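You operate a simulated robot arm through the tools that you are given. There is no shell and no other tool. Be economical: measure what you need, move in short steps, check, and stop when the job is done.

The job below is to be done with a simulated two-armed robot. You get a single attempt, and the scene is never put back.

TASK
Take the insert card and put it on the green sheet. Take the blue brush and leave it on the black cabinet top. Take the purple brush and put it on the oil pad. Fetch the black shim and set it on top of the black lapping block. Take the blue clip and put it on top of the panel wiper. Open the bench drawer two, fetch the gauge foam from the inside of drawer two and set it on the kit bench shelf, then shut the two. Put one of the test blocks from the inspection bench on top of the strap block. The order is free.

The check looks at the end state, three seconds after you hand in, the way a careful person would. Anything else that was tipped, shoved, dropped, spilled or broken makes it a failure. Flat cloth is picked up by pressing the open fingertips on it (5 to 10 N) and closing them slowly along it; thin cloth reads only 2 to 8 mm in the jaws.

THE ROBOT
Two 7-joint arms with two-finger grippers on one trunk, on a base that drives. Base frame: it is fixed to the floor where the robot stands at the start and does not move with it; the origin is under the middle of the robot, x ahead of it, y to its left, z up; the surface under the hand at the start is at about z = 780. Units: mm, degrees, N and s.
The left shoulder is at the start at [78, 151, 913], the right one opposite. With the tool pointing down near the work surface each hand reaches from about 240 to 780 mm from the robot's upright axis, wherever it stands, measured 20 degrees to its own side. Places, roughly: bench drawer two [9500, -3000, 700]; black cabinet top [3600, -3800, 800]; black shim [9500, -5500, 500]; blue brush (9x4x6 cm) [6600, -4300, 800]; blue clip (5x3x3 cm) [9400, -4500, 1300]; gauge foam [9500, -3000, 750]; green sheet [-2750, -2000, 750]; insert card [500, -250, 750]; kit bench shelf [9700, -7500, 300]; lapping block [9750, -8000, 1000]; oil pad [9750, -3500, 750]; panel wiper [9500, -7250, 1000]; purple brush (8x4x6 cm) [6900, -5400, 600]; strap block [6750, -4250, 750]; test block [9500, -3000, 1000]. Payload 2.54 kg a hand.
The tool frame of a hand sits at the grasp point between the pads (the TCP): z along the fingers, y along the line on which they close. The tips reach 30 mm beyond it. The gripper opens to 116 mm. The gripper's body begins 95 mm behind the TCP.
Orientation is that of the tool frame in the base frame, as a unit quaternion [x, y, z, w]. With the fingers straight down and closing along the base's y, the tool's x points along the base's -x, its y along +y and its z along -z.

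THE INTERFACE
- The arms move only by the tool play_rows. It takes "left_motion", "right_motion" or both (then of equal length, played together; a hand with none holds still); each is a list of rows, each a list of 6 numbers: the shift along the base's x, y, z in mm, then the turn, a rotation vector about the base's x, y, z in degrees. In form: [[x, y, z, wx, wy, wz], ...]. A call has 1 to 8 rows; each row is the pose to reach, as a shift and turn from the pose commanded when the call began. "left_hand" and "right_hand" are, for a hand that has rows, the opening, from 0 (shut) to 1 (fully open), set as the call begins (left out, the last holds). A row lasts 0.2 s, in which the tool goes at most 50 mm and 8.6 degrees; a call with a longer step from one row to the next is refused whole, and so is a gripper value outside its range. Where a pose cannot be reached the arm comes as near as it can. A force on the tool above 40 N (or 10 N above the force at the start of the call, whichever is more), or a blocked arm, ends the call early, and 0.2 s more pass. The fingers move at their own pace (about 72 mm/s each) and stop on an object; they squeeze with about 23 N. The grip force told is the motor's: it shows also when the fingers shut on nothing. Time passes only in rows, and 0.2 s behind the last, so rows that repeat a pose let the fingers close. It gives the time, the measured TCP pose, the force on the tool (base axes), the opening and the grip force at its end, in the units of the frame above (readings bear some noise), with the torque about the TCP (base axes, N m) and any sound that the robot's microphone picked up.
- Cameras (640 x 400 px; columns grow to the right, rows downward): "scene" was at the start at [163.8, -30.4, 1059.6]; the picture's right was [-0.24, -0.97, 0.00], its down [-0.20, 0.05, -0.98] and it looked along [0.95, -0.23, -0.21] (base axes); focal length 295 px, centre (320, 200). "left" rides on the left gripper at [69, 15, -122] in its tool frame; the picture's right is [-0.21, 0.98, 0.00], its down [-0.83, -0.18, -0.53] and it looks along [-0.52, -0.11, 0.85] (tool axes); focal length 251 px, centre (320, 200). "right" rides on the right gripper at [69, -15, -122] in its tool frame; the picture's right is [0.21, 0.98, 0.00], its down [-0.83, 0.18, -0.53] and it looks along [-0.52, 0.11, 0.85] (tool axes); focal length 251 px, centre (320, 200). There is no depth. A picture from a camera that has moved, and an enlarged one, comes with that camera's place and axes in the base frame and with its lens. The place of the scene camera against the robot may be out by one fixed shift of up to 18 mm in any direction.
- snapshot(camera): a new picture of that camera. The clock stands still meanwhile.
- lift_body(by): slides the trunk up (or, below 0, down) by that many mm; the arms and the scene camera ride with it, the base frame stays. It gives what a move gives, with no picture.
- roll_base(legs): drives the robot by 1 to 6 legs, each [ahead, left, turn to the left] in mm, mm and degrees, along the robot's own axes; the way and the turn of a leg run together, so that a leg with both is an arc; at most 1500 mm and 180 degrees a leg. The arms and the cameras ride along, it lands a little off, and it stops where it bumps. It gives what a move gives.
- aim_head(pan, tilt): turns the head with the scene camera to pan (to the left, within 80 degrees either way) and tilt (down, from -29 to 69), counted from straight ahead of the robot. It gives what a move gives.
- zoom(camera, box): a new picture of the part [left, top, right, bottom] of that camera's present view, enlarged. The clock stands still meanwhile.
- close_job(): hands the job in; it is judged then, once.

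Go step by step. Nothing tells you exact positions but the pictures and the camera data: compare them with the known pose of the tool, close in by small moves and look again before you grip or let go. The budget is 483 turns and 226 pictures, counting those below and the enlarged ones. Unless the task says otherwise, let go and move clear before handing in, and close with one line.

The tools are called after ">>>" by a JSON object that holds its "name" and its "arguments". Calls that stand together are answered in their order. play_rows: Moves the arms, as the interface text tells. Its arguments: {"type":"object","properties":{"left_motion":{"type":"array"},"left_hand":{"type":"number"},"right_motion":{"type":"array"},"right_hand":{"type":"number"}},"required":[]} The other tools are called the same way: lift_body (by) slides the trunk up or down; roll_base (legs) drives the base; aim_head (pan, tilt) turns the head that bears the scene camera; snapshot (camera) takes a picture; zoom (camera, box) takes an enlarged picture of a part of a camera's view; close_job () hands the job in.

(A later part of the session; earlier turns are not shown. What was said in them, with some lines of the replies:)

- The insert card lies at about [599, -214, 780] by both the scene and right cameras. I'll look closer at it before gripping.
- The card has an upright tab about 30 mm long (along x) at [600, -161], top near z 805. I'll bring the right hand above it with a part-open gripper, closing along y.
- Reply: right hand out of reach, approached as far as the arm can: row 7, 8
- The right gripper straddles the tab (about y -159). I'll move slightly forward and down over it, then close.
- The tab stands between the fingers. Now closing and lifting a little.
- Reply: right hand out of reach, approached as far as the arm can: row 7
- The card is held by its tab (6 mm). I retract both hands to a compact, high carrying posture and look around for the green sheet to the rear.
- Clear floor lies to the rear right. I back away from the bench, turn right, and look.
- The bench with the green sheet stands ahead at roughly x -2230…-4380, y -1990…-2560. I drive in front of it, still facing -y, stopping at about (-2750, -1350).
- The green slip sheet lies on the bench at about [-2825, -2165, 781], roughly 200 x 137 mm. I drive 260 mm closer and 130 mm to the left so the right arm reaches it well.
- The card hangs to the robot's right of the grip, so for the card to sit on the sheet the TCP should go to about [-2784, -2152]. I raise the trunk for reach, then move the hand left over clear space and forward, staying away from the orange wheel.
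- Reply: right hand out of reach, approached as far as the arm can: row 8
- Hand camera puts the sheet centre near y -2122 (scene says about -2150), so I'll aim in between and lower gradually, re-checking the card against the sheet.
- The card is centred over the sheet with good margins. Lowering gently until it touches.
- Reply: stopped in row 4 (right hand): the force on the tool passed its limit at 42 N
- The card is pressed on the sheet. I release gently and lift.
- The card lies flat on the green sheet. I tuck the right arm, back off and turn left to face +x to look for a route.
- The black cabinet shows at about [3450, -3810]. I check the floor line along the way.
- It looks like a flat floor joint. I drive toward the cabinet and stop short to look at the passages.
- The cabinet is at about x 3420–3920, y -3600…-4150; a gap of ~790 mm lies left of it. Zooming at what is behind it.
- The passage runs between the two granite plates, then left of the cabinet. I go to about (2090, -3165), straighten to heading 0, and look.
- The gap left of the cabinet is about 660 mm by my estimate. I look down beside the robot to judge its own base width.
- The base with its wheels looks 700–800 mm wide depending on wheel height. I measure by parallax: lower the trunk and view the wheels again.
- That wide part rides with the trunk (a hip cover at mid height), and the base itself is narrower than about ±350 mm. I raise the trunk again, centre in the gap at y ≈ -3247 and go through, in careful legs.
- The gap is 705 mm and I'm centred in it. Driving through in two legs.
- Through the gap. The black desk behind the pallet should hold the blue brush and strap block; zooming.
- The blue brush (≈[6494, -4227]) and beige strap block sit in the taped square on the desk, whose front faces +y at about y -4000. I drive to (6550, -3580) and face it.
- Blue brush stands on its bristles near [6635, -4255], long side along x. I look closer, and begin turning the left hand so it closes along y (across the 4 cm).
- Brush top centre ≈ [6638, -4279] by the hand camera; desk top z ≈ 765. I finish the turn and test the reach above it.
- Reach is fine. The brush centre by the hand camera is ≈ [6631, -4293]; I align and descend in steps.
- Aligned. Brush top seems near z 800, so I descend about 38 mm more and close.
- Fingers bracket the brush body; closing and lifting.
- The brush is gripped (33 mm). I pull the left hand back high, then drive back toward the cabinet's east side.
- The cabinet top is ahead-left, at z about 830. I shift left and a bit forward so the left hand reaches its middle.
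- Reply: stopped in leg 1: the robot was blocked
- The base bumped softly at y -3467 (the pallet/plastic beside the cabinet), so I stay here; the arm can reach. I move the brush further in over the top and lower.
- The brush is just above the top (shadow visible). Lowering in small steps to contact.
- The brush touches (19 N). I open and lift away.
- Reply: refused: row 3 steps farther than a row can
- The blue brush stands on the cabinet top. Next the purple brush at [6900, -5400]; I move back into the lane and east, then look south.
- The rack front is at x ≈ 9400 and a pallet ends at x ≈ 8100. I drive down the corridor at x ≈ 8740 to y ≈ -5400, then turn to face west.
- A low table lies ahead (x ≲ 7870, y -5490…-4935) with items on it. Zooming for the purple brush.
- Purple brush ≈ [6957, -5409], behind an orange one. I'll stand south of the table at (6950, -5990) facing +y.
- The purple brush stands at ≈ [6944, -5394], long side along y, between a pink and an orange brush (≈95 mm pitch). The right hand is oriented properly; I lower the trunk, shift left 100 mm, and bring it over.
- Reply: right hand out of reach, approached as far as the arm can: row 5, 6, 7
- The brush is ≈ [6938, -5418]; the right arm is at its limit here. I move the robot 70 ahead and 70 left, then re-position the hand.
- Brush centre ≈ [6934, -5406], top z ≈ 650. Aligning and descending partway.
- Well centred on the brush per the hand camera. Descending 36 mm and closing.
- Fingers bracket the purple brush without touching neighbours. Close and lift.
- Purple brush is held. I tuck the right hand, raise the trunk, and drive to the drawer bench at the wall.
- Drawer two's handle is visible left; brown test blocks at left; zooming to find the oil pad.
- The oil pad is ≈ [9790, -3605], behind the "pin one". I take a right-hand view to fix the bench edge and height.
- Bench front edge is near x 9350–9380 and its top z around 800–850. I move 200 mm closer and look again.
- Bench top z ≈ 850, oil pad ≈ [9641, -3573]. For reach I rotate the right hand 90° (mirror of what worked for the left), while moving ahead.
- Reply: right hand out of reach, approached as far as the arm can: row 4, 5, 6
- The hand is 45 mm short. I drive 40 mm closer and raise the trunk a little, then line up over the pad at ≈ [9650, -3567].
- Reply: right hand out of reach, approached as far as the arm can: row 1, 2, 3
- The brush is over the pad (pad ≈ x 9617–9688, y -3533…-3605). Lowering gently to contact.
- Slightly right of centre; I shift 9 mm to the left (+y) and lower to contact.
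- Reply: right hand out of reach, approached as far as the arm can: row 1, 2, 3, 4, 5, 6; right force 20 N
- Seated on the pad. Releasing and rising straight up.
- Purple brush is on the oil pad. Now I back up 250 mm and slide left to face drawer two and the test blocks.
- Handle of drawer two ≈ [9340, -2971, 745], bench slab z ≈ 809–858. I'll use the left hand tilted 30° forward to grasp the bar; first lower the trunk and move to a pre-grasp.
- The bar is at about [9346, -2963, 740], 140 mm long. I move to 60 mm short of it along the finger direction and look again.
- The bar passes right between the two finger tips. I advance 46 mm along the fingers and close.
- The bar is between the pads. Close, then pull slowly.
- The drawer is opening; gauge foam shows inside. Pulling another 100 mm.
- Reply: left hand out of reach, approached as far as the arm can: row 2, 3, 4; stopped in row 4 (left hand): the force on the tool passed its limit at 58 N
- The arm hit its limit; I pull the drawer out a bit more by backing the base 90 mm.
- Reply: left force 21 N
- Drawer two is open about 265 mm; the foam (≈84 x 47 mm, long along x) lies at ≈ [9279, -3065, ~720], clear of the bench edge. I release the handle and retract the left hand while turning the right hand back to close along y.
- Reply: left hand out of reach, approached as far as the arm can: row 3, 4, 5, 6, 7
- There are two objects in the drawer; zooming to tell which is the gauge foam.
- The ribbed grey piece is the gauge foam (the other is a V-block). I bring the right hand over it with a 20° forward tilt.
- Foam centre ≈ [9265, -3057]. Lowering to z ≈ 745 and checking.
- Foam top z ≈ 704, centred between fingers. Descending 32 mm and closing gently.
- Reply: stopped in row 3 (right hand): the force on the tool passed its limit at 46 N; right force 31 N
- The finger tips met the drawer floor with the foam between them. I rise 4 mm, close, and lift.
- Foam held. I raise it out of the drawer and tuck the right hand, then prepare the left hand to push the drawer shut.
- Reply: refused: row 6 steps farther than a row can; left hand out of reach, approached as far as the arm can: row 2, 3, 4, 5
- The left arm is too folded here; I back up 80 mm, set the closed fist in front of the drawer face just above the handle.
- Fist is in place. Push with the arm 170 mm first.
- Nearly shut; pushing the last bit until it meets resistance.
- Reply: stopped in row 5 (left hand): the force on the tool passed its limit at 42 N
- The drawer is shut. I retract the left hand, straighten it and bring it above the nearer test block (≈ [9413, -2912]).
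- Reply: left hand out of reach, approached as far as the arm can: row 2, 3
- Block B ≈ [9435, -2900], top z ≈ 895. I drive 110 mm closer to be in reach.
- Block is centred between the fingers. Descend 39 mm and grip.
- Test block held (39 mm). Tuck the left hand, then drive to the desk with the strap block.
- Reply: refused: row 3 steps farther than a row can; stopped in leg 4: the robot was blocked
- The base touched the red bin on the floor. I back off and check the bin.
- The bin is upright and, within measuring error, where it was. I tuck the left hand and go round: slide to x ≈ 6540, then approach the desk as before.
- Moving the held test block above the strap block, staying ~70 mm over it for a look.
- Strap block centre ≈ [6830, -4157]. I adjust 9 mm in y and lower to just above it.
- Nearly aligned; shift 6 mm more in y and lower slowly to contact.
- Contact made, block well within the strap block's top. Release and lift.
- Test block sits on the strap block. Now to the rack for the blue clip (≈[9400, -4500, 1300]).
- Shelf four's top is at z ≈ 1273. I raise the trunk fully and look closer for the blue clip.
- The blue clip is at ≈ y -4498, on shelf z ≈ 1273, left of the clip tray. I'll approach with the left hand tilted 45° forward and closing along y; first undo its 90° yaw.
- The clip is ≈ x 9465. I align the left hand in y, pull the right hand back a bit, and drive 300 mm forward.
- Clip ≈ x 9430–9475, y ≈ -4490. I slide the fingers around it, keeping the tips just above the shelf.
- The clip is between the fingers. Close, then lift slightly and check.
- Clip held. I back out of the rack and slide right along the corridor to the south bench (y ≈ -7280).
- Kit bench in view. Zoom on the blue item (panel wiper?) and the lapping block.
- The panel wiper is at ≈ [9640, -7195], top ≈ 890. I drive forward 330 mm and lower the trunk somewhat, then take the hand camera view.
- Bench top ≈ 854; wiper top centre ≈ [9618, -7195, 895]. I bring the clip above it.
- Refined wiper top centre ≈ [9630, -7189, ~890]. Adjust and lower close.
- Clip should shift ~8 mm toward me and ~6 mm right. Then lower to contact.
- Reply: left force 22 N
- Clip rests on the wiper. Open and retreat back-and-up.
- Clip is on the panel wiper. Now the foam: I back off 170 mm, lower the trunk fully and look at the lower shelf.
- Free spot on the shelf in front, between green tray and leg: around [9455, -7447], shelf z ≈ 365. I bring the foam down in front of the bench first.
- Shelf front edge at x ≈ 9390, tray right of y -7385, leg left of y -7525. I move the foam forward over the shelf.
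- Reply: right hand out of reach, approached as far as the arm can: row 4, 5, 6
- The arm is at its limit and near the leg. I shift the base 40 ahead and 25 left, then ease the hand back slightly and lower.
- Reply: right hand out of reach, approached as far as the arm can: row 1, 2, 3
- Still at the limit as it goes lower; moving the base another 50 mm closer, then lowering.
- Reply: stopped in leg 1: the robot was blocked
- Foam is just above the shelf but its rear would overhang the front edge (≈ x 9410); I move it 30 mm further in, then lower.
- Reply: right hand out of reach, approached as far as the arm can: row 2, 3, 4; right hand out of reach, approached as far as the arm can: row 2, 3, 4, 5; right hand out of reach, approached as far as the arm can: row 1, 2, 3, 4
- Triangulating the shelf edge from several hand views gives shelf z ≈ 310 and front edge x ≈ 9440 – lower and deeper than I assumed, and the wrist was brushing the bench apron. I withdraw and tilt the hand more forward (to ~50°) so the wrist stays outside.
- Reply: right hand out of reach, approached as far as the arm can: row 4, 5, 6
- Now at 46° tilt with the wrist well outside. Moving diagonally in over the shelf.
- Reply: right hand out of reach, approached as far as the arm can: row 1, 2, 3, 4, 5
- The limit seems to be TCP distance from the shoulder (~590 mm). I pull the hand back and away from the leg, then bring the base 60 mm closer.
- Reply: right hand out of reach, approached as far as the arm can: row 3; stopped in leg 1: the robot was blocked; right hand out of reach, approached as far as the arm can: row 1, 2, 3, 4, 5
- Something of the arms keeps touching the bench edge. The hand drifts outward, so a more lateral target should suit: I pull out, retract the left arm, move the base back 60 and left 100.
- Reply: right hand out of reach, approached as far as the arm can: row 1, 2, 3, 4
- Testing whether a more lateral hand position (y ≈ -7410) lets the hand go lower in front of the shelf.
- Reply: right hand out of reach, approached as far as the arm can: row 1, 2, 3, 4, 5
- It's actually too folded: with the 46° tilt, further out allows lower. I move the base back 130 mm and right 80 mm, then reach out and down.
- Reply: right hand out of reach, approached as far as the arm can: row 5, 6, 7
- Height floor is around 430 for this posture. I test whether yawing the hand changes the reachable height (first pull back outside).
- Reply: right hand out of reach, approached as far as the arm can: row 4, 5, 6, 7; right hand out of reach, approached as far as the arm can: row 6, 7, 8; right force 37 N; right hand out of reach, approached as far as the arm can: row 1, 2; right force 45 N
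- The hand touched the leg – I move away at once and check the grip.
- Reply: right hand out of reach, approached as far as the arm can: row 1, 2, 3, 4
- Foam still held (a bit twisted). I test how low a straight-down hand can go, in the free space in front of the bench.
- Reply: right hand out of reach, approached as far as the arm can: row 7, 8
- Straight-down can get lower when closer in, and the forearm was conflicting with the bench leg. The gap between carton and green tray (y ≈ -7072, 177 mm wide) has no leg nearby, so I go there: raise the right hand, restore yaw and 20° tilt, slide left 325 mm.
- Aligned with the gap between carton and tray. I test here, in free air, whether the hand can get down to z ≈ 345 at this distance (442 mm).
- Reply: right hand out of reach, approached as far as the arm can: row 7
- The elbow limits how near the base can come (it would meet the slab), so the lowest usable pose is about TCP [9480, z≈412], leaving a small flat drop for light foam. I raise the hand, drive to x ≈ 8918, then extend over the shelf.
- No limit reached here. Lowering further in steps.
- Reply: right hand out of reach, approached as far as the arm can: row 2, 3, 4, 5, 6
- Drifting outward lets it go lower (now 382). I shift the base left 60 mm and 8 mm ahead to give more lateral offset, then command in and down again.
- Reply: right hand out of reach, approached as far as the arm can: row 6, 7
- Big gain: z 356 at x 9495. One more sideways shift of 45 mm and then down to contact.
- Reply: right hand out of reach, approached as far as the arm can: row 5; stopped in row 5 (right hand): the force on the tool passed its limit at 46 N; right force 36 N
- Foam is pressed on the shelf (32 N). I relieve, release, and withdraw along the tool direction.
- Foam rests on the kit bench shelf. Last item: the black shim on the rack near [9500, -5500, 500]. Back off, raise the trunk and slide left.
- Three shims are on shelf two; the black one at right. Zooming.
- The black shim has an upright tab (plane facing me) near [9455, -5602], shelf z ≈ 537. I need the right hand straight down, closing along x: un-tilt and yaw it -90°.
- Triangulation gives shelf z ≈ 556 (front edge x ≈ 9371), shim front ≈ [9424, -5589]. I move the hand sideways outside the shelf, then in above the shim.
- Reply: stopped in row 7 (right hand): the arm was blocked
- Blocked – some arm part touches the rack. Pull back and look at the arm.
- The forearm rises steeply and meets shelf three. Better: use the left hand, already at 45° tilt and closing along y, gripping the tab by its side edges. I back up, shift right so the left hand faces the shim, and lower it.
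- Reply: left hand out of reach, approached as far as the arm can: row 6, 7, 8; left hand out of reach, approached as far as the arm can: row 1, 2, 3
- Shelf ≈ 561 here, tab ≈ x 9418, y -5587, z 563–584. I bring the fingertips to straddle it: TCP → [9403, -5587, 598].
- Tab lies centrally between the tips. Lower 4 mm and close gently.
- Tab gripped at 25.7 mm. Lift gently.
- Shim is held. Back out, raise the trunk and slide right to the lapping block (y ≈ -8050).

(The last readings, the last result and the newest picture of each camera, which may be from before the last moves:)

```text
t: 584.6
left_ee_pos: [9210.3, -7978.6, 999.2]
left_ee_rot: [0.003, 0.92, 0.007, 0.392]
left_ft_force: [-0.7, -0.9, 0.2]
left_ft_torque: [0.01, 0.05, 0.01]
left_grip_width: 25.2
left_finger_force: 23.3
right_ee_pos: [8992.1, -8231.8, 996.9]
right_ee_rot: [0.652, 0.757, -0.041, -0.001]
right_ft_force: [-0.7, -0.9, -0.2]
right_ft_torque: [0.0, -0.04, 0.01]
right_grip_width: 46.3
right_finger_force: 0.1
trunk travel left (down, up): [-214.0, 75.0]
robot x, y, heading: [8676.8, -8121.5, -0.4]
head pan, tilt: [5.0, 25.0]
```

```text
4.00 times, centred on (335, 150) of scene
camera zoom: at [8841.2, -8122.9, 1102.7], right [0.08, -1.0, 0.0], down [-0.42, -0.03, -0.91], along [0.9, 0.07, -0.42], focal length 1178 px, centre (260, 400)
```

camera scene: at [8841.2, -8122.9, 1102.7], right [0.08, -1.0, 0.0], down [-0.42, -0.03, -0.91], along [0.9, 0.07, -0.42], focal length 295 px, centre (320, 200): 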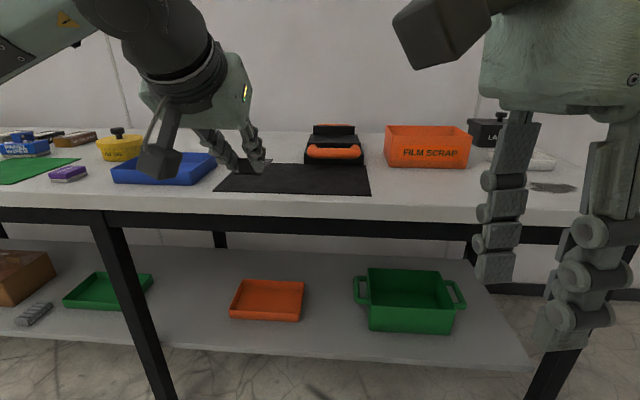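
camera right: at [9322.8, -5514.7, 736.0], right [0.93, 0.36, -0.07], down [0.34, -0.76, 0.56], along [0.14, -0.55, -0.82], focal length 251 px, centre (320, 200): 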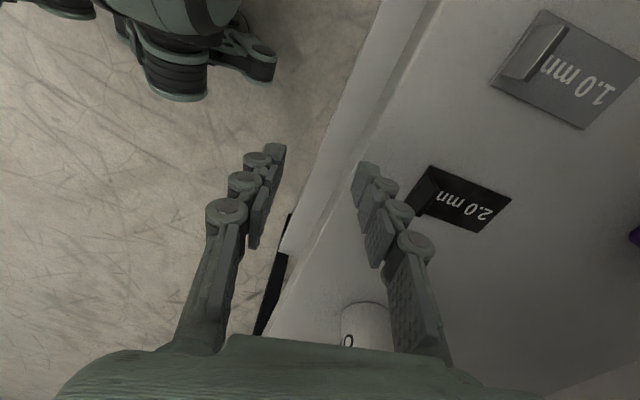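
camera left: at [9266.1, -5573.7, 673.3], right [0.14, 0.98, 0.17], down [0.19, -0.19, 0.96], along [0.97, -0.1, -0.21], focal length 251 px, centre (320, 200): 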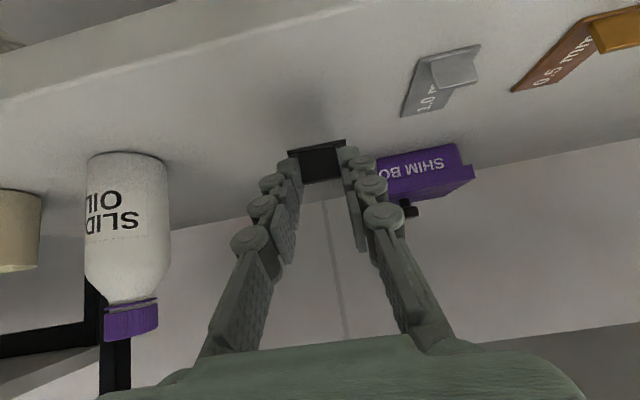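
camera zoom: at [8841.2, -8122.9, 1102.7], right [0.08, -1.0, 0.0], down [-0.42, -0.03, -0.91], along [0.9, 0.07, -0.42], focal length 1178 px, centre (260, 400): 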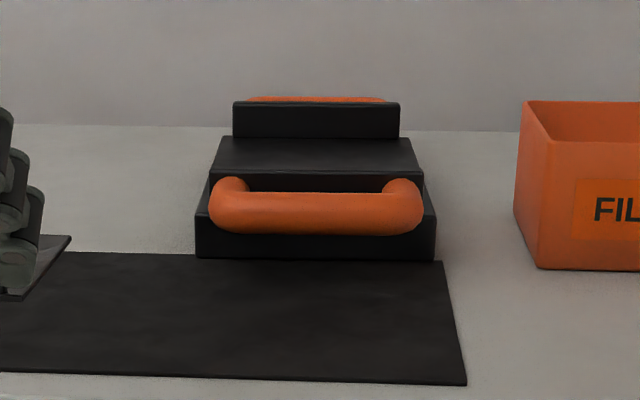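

The block's top lies between front and back end plates, ≈ x 9655–9815, y ≈ -8101, z ~885. I move in (base +345, right 80).

>>> {"name": "roll_base", "arguments": {"legs": [[0, -75, 0.4], [340, 0, 0]]}}

>>> {"name": "aim_head", "arguments": {"pan": 5, "tilt": 30}}

>>> {"name": "snapshot", "arguments": {"camera": "scene"}}

>>> {"name": "snapshot", "arguments": {"camera": "left"}}

```text
t: 587.8
left_ee_pos: [9548.9, -8051.0, 1000.6]
left_ee_rot: [-0.001, 0.919, 0.009, 0.393]
left_ft_force: [-0.1, 0.1, -1.1]
left_ft_torque: [0.03, 0.05, 0.01]
left_grip_width: 25.5
left_finger_force: 23.3
right_ee_pos: [9331.7, -8304.5, 996.3]
right_ee_rot: [0.65, 0.759, -0.042, -0.001]
right_ft_force: [0.6, -0.3, -0.5]
right_ft_torque: [-0.04, 0.02, -0.01]
right_grip_width: 46.4
right_finger_force: 0.1
trunk travel left (down, up): [-214.0, 75.0]
robot x, y, heading: [9018.0, -8193.5, -0.1]
head pan, tilt: [5.0, 25.0]
```

```text
t: 588.4
left_ee_pos: [9549.1, -8050.4, 1000.7]
left_ee_rot: [-0.001, 0.92, 0.009, 0.392]
left_ft_force: [-0.6, -0.1, -0.6]
left_ft_torque: [0.02, 0.02, -0.01]
left_grip_width: 25.3
left_finger_force: 22.9
right_ee_pos: [9333.4, -8304.4, 995.7]
right_ee_rot: [0.649, 0.759, -0.04, -0.001]
right_ft_force: [0.1, 0.6, 0.1]
right_ft_torque: [0.02, -0.05, 0.0]
right_grip_width: 46.4
right_finger_force: 0.1
trunk travel left (down, up): [-214.0, 75.0]
robot x, y, heading: [9016.7, -8200.3, 0.2]
head pan, tilt: [5.0, 30.0]
```

```text
41 pictures are left
camera scene: at [9179.0, -8197.3, 1094.8], right [0.09, -1.0, 0.0], down [-0.5, -0.04, -0.87], along [0.86, 0.07, -0.5], focal length 295 px, centre (320, 200)
```

scene: 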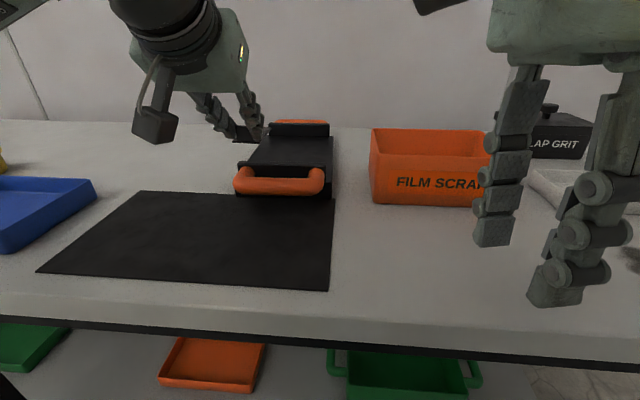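

```text
40 pictures are left
camera left: at [9413.3, -8036.6, 1033.0], right [0.14, 0.98, 0.17], down [0.19, -0.19, 0.96], along [0.97, -0.1, -0.21], focal length 251 px, centre (320, 200)
```

left: 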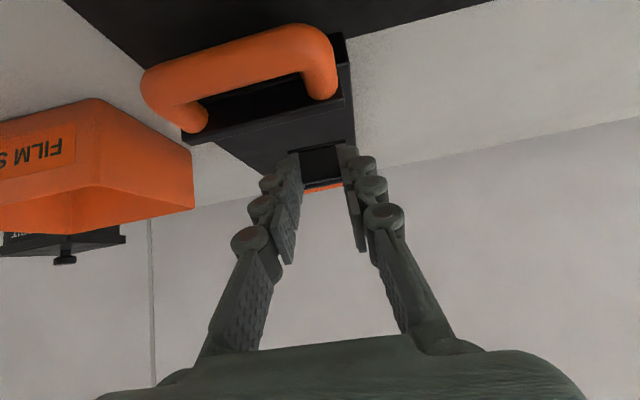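

Block centre line ≈ y -8090, front plate at x ≈ 9618 (top ~905). I move the shim above the middle of the top: TCP → [9672, -8088, 965].

>>> {"name": "play_rows", "arguments": {"left_motion": [[25, -8, -5, 0, 0, 0], [50, -16, -10, 0, 0, 0], [75, -24, -18, 0, 0, 0], [100, -32, -27, 0, 0, 0], [123, -38, -35, 0, 0, 0]]}}

>>> {"name": "snapshot", "arguments": {"camera": "left"}}

>>> {"name": "zoom", "arguments": {"camera": "scene", "box": [200, 80, 360, 220]}}

```text
t: 589.6
left_ee_pos: [9672.3, -8087.0, 963.4]
left_ee_rot: [-0.001, 0.919, 0.009, 0.393]
left_ft_force: [0.0, 0.1, -0.7]
left_ft_torque: [0.02, 0.02, 0.01]
left_grip_width: 25.3
left_finger_force: 22.7
right_ee_pos: [9332.1, -8303.8, 996.9]
right_ee_rot: [0.649, 0.759, -0.04, -0.001]
right_ft_force: [-0.1, -0.5, 0.0]
right_ft_torque: [-0.01, 0.0, 0.01]
right_grip_width: 46.4
right_finger_force: 0.0
trunk travel left (down, up): [-214.0, 75.0]
robot x, y, heading: [9015.0, -8198.9, -0.1]
head pan, tilt: [5.0, 30.0]
```

```text
39 pictures are left
camera left: at [9536.9, -8074.2, 997.7], right [0.14, 0.98, 0.17], down [0.19, -0.2, 0.96], along [0.97, -0.1, -0.21], focal length 251 px, centre (320, 200)
```

left: 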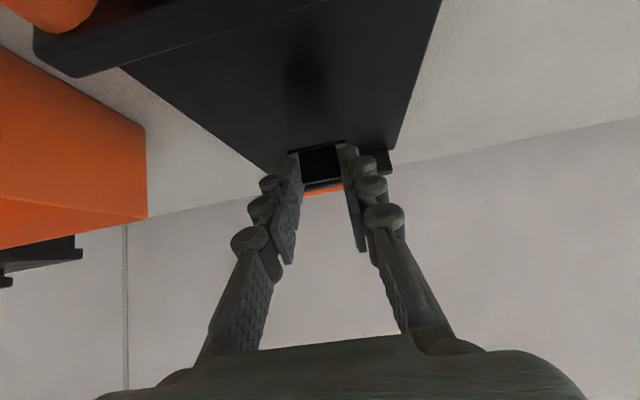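

```text
2.86 times, centred on (280, 150) of scene
camera zoom: at [9179.2, -8197.4, 1094.7], right [0.09, -1.0, 0.0], down [-0.5, -0.04, -0.87], along [0.86, 0.07, -0.5], focal length 842 px, centre (434, 343)
```

zoom: 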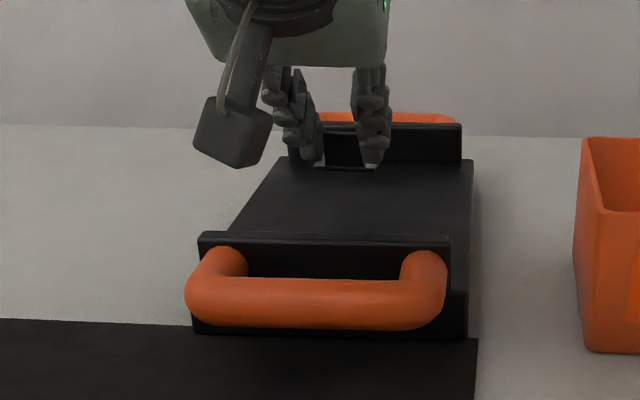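

The top surface spans ≈ x 9630–9825; the shim is above its middle. Lowering to contact.

>>> {"name": "play_rows", "arguments": {"left_motion": [[0, 0, -12, 0, 0, 0], [0, 0, -24, 0, 0, 0], [0, 0, -32, 0, 0, 0], [0, 0, -36, 0, 0, 0]]}}

>>> {"name": "play_rows", "arguments": {"left_motion": [[0, 0, -3, 0, 0, 0], [0, 0, -6, 0, 0, 0], [0, 0, -9, 0, 0, 0], [0, 0, -12, 0, 0, 0]]}}

>>> {"name": "zoom", "arguments": {"camera": "scene", "box": [200, 80, 360, 220]}}

```text
t: 590.6
left_ee_pos: [9672.5, -8088.6, 930.1]
left_ee_rot: [-0.001, 0.919, 0.008, 0.395]
left_ft_force: [0.5, 0.8, 2.1]
left_ft_torque: [-0.04, -0.03, -0.01]
left_grip_width: 25.2
left_finger_force: 23.8
right_ee_pos: [9332.7, -8304.3, 996.2]
right_ee_rot: [0.649, 0.76, -0.04, -0.001]
right_ft_force: [0.2, 0.6, -0.2]
right_ft_torque: [0.05, -0.02, 0.0]
right_grip_width: 46.4
right_finger_force: 0.0
trunk travel left (down, up): [-214.0, 75.0]
robot x, y, heading: [9015.9, -8196.6, -0.2]
head pan, tilt: [5.0, 30.0]
```

```text
t: 591.6
left_ee_pos: [9670.3, -8087.4, 922.7]
left_ee_rot: [-0.002, 0.917, 0.008, 0.398]
left_ft_force: [2.6, 1.8, 25.9]
left_ft_torque: [-0.2, -0.51, 0.08]
left_grip_width: 25.2
left_finger_force: 22.8
right_ee_pos: [9330.9, -8306.0, 997.6]
right_ee_rot: [0.649, 0.76, -0.04, 0.0]
right_ft_force: [-0.6, 0.1, -0.6]
right_ft_torque: [0.0, -0.02, 0.02]
right_grip_width: 46.4
right_finger_force: 0.0
trunk travel left (down, up): [-214.0, 75.0]
robot x, y, heading: [9016.5, -8197.3, 0.0]
head pan, tilt: [5.0, 30.0]
```

```text
2.86 times, centred on (280, 150) of scene
camera zoom: at [9176.9, -8197.5, 1095.4], right [0.09, -1.0, 0.0], down [-0.5, -0.04, -0.87], along [0.86, 0.07, -0.5], focal length 842 px, centre (434, 343)
```

zoom: 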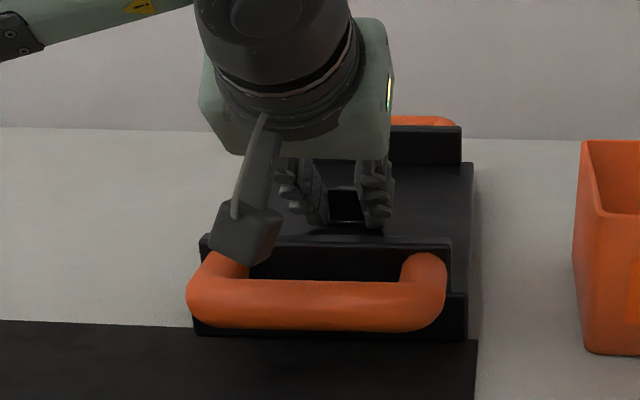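

Shim touches the block top. Release and withdraw back-and-up.

>>> {"name": "play_rows", "arguments": {"left_motion": [[0, 0, 1, 0, 0, 0], [0, 0, 2, 0, 0, 0], [0, 0, 2, 0, 0, 0]], "left_hand": 0.5}}

>>> {"name": "play_rows", "arguments": {"left_motion": [[-5, 0, 12, 0, 0, 0], [-15, 0, 35, 0, 0, 0], [-30, 0, 65, 0, 0, 0], [-60, 5, 95, 0, 0, 0], [-100, 10, 115, 0, 0, 0], [-140, 15, 130, 0, 0, 0], [-185, 20, 140, 0, 0, 0]]}}

>>> {"name": "zoom", "arguments": {"camera": "scene", "box": [200, 80, 360, 220]}}

>>> {"name": "snapshot", "arguments": {"camera": "left"}}

```text
t: 592.4
left_ee_pos: [9670.5, -8088.1, 919.7]
left_ee_rot: [0.0, 0.92, 0.008, 0.393]
left_ft_force: [-2.7, 1.0, 16.2]
left_ft_torque: [0.15, -0.08, 0.03]
left_grip_width: 59.0
left_finger_force: 7.0
right_ee_pos: [9331.4, -8304.5, 996.9]
right_ee_rot: [0.65, 0.759, -0.04, 0.0]
right_ft_force: [0.0, 0.5, -0.4]
right_ft_torque: [0.03, 0.06, -0.03]
right_grip_width: 46.5
right_finger_force: 0.1
trunk travel left (down, up): [-214.0, 75.0]
robot x, y, heading: [9013.9, -8196.5, 0.2]
head pan, tilt: [5.0, 30.0]
```

```text
t: 594.0
left_ee_pos: [9486.6, -8068.9, 1059.5]
left_ee_rot: [-0.001, 0.919, 0.009, 0.393]
left_ft_force: [0.1, -0.4, 0.1]
left_ft_torque: [0.0, 0.04, 0.01]
left_grip_width: 58.0
left_finger_force: 0.0
right_ee_pos: [9331.7, -8304.5, 996.4]
right_ee_rot: [0.65, 0.759, -0.041, -0.002]
right_ft_force: [-0.3, 0.2, 0.5]
right_ft_torque: [-0.01, -0.01, -0.01]
right_grip_width: 46.2
right_finger_force: 0.0
trunk travel left (down, up): [-214.0, 75.0]
robot x, y, heading: [9015.7, -8195.5, 0.0]
head pan, tilt: [5.0, 30.0]
```

```text
2.86 times, centred on (280, 150) of scene
camera zoom: at [9178.6, -8197.3, 1094.8], right [0.09, -1.0, 0.0], down [-0.5, -0.04, -0.87], along [0.86, 0.07, -0.5], focal length 842 px, centre (434, 343)
```

zoom: 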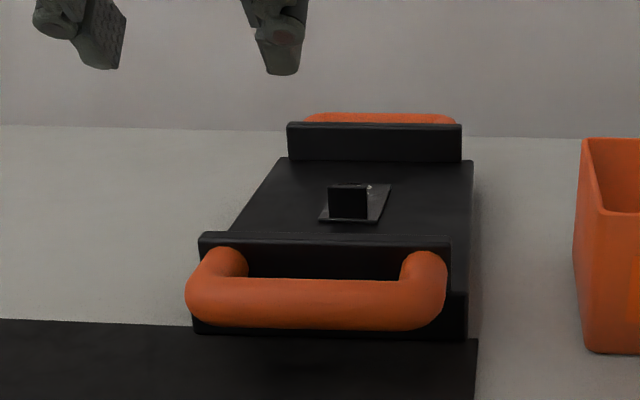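

```text
35 pictures are left
camera left: at [9351.1, -8054.6, 1092.4], right [0.14, 0.98, 0.17], down [0.19, -0.2, 0.96], along [0.97, -0.1, -0.21], focal length 251 px, centre (320, 200)
```

left: 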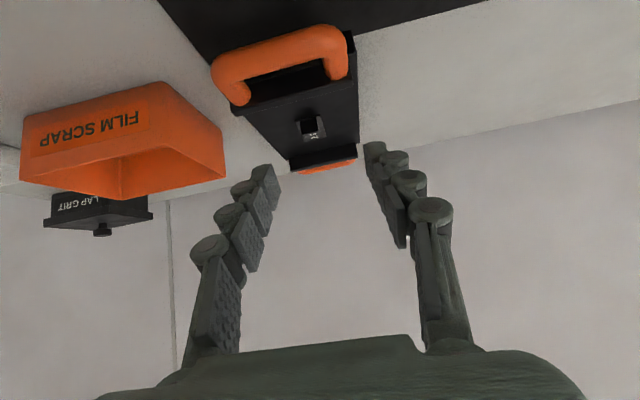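

The shim rests flat on the lapping block, and all seven jobs are done. I back clear and hand in.

>>> {"name": "roll_base", "arguments": {"legs": [[-300, 0, 0]]}}

>>> {"name": "close_job", "arguments": {}}

```text
t: 596.1
left_ee_pos: [9186.7, -8068.8, 1058.9]
left_ee_rot: [-0.001, 0.919, 0.009, 0.394]
left_ft_force: [0.2, 0.5, 0.0]
left_ft_torque: [0.02, 0.01, 0.01]
left_grip_width: 58.2
left_finger_force: 0.1
right_ee_pos: [9031.8, -8303.8, 995.8]
right_ee_rot: [0.65, 0.759, -0.04, 0.0]
right_ft_force: [-0.7, 0.2, -0.1]
right_ft_torque: [0.0, -0.01, 0.01]
right_grip_width: 46.4
right_finger_force: 0.0
trunk travel left (down, up): [-214.0, 75.0]
robot x, y, heading: [8713.5, -8194.0, -0.2]
head pan, tilt: [5.0, 30.0]
```

```text
The job is handed in.
```

I put all seven items where you asked, shut drawer two again and handed the job in; on the way the base bumped the red bin by the desk and something by the black cabinet, and an arm brushed the kit bench leg and the rack, but I saw nothing displaced.
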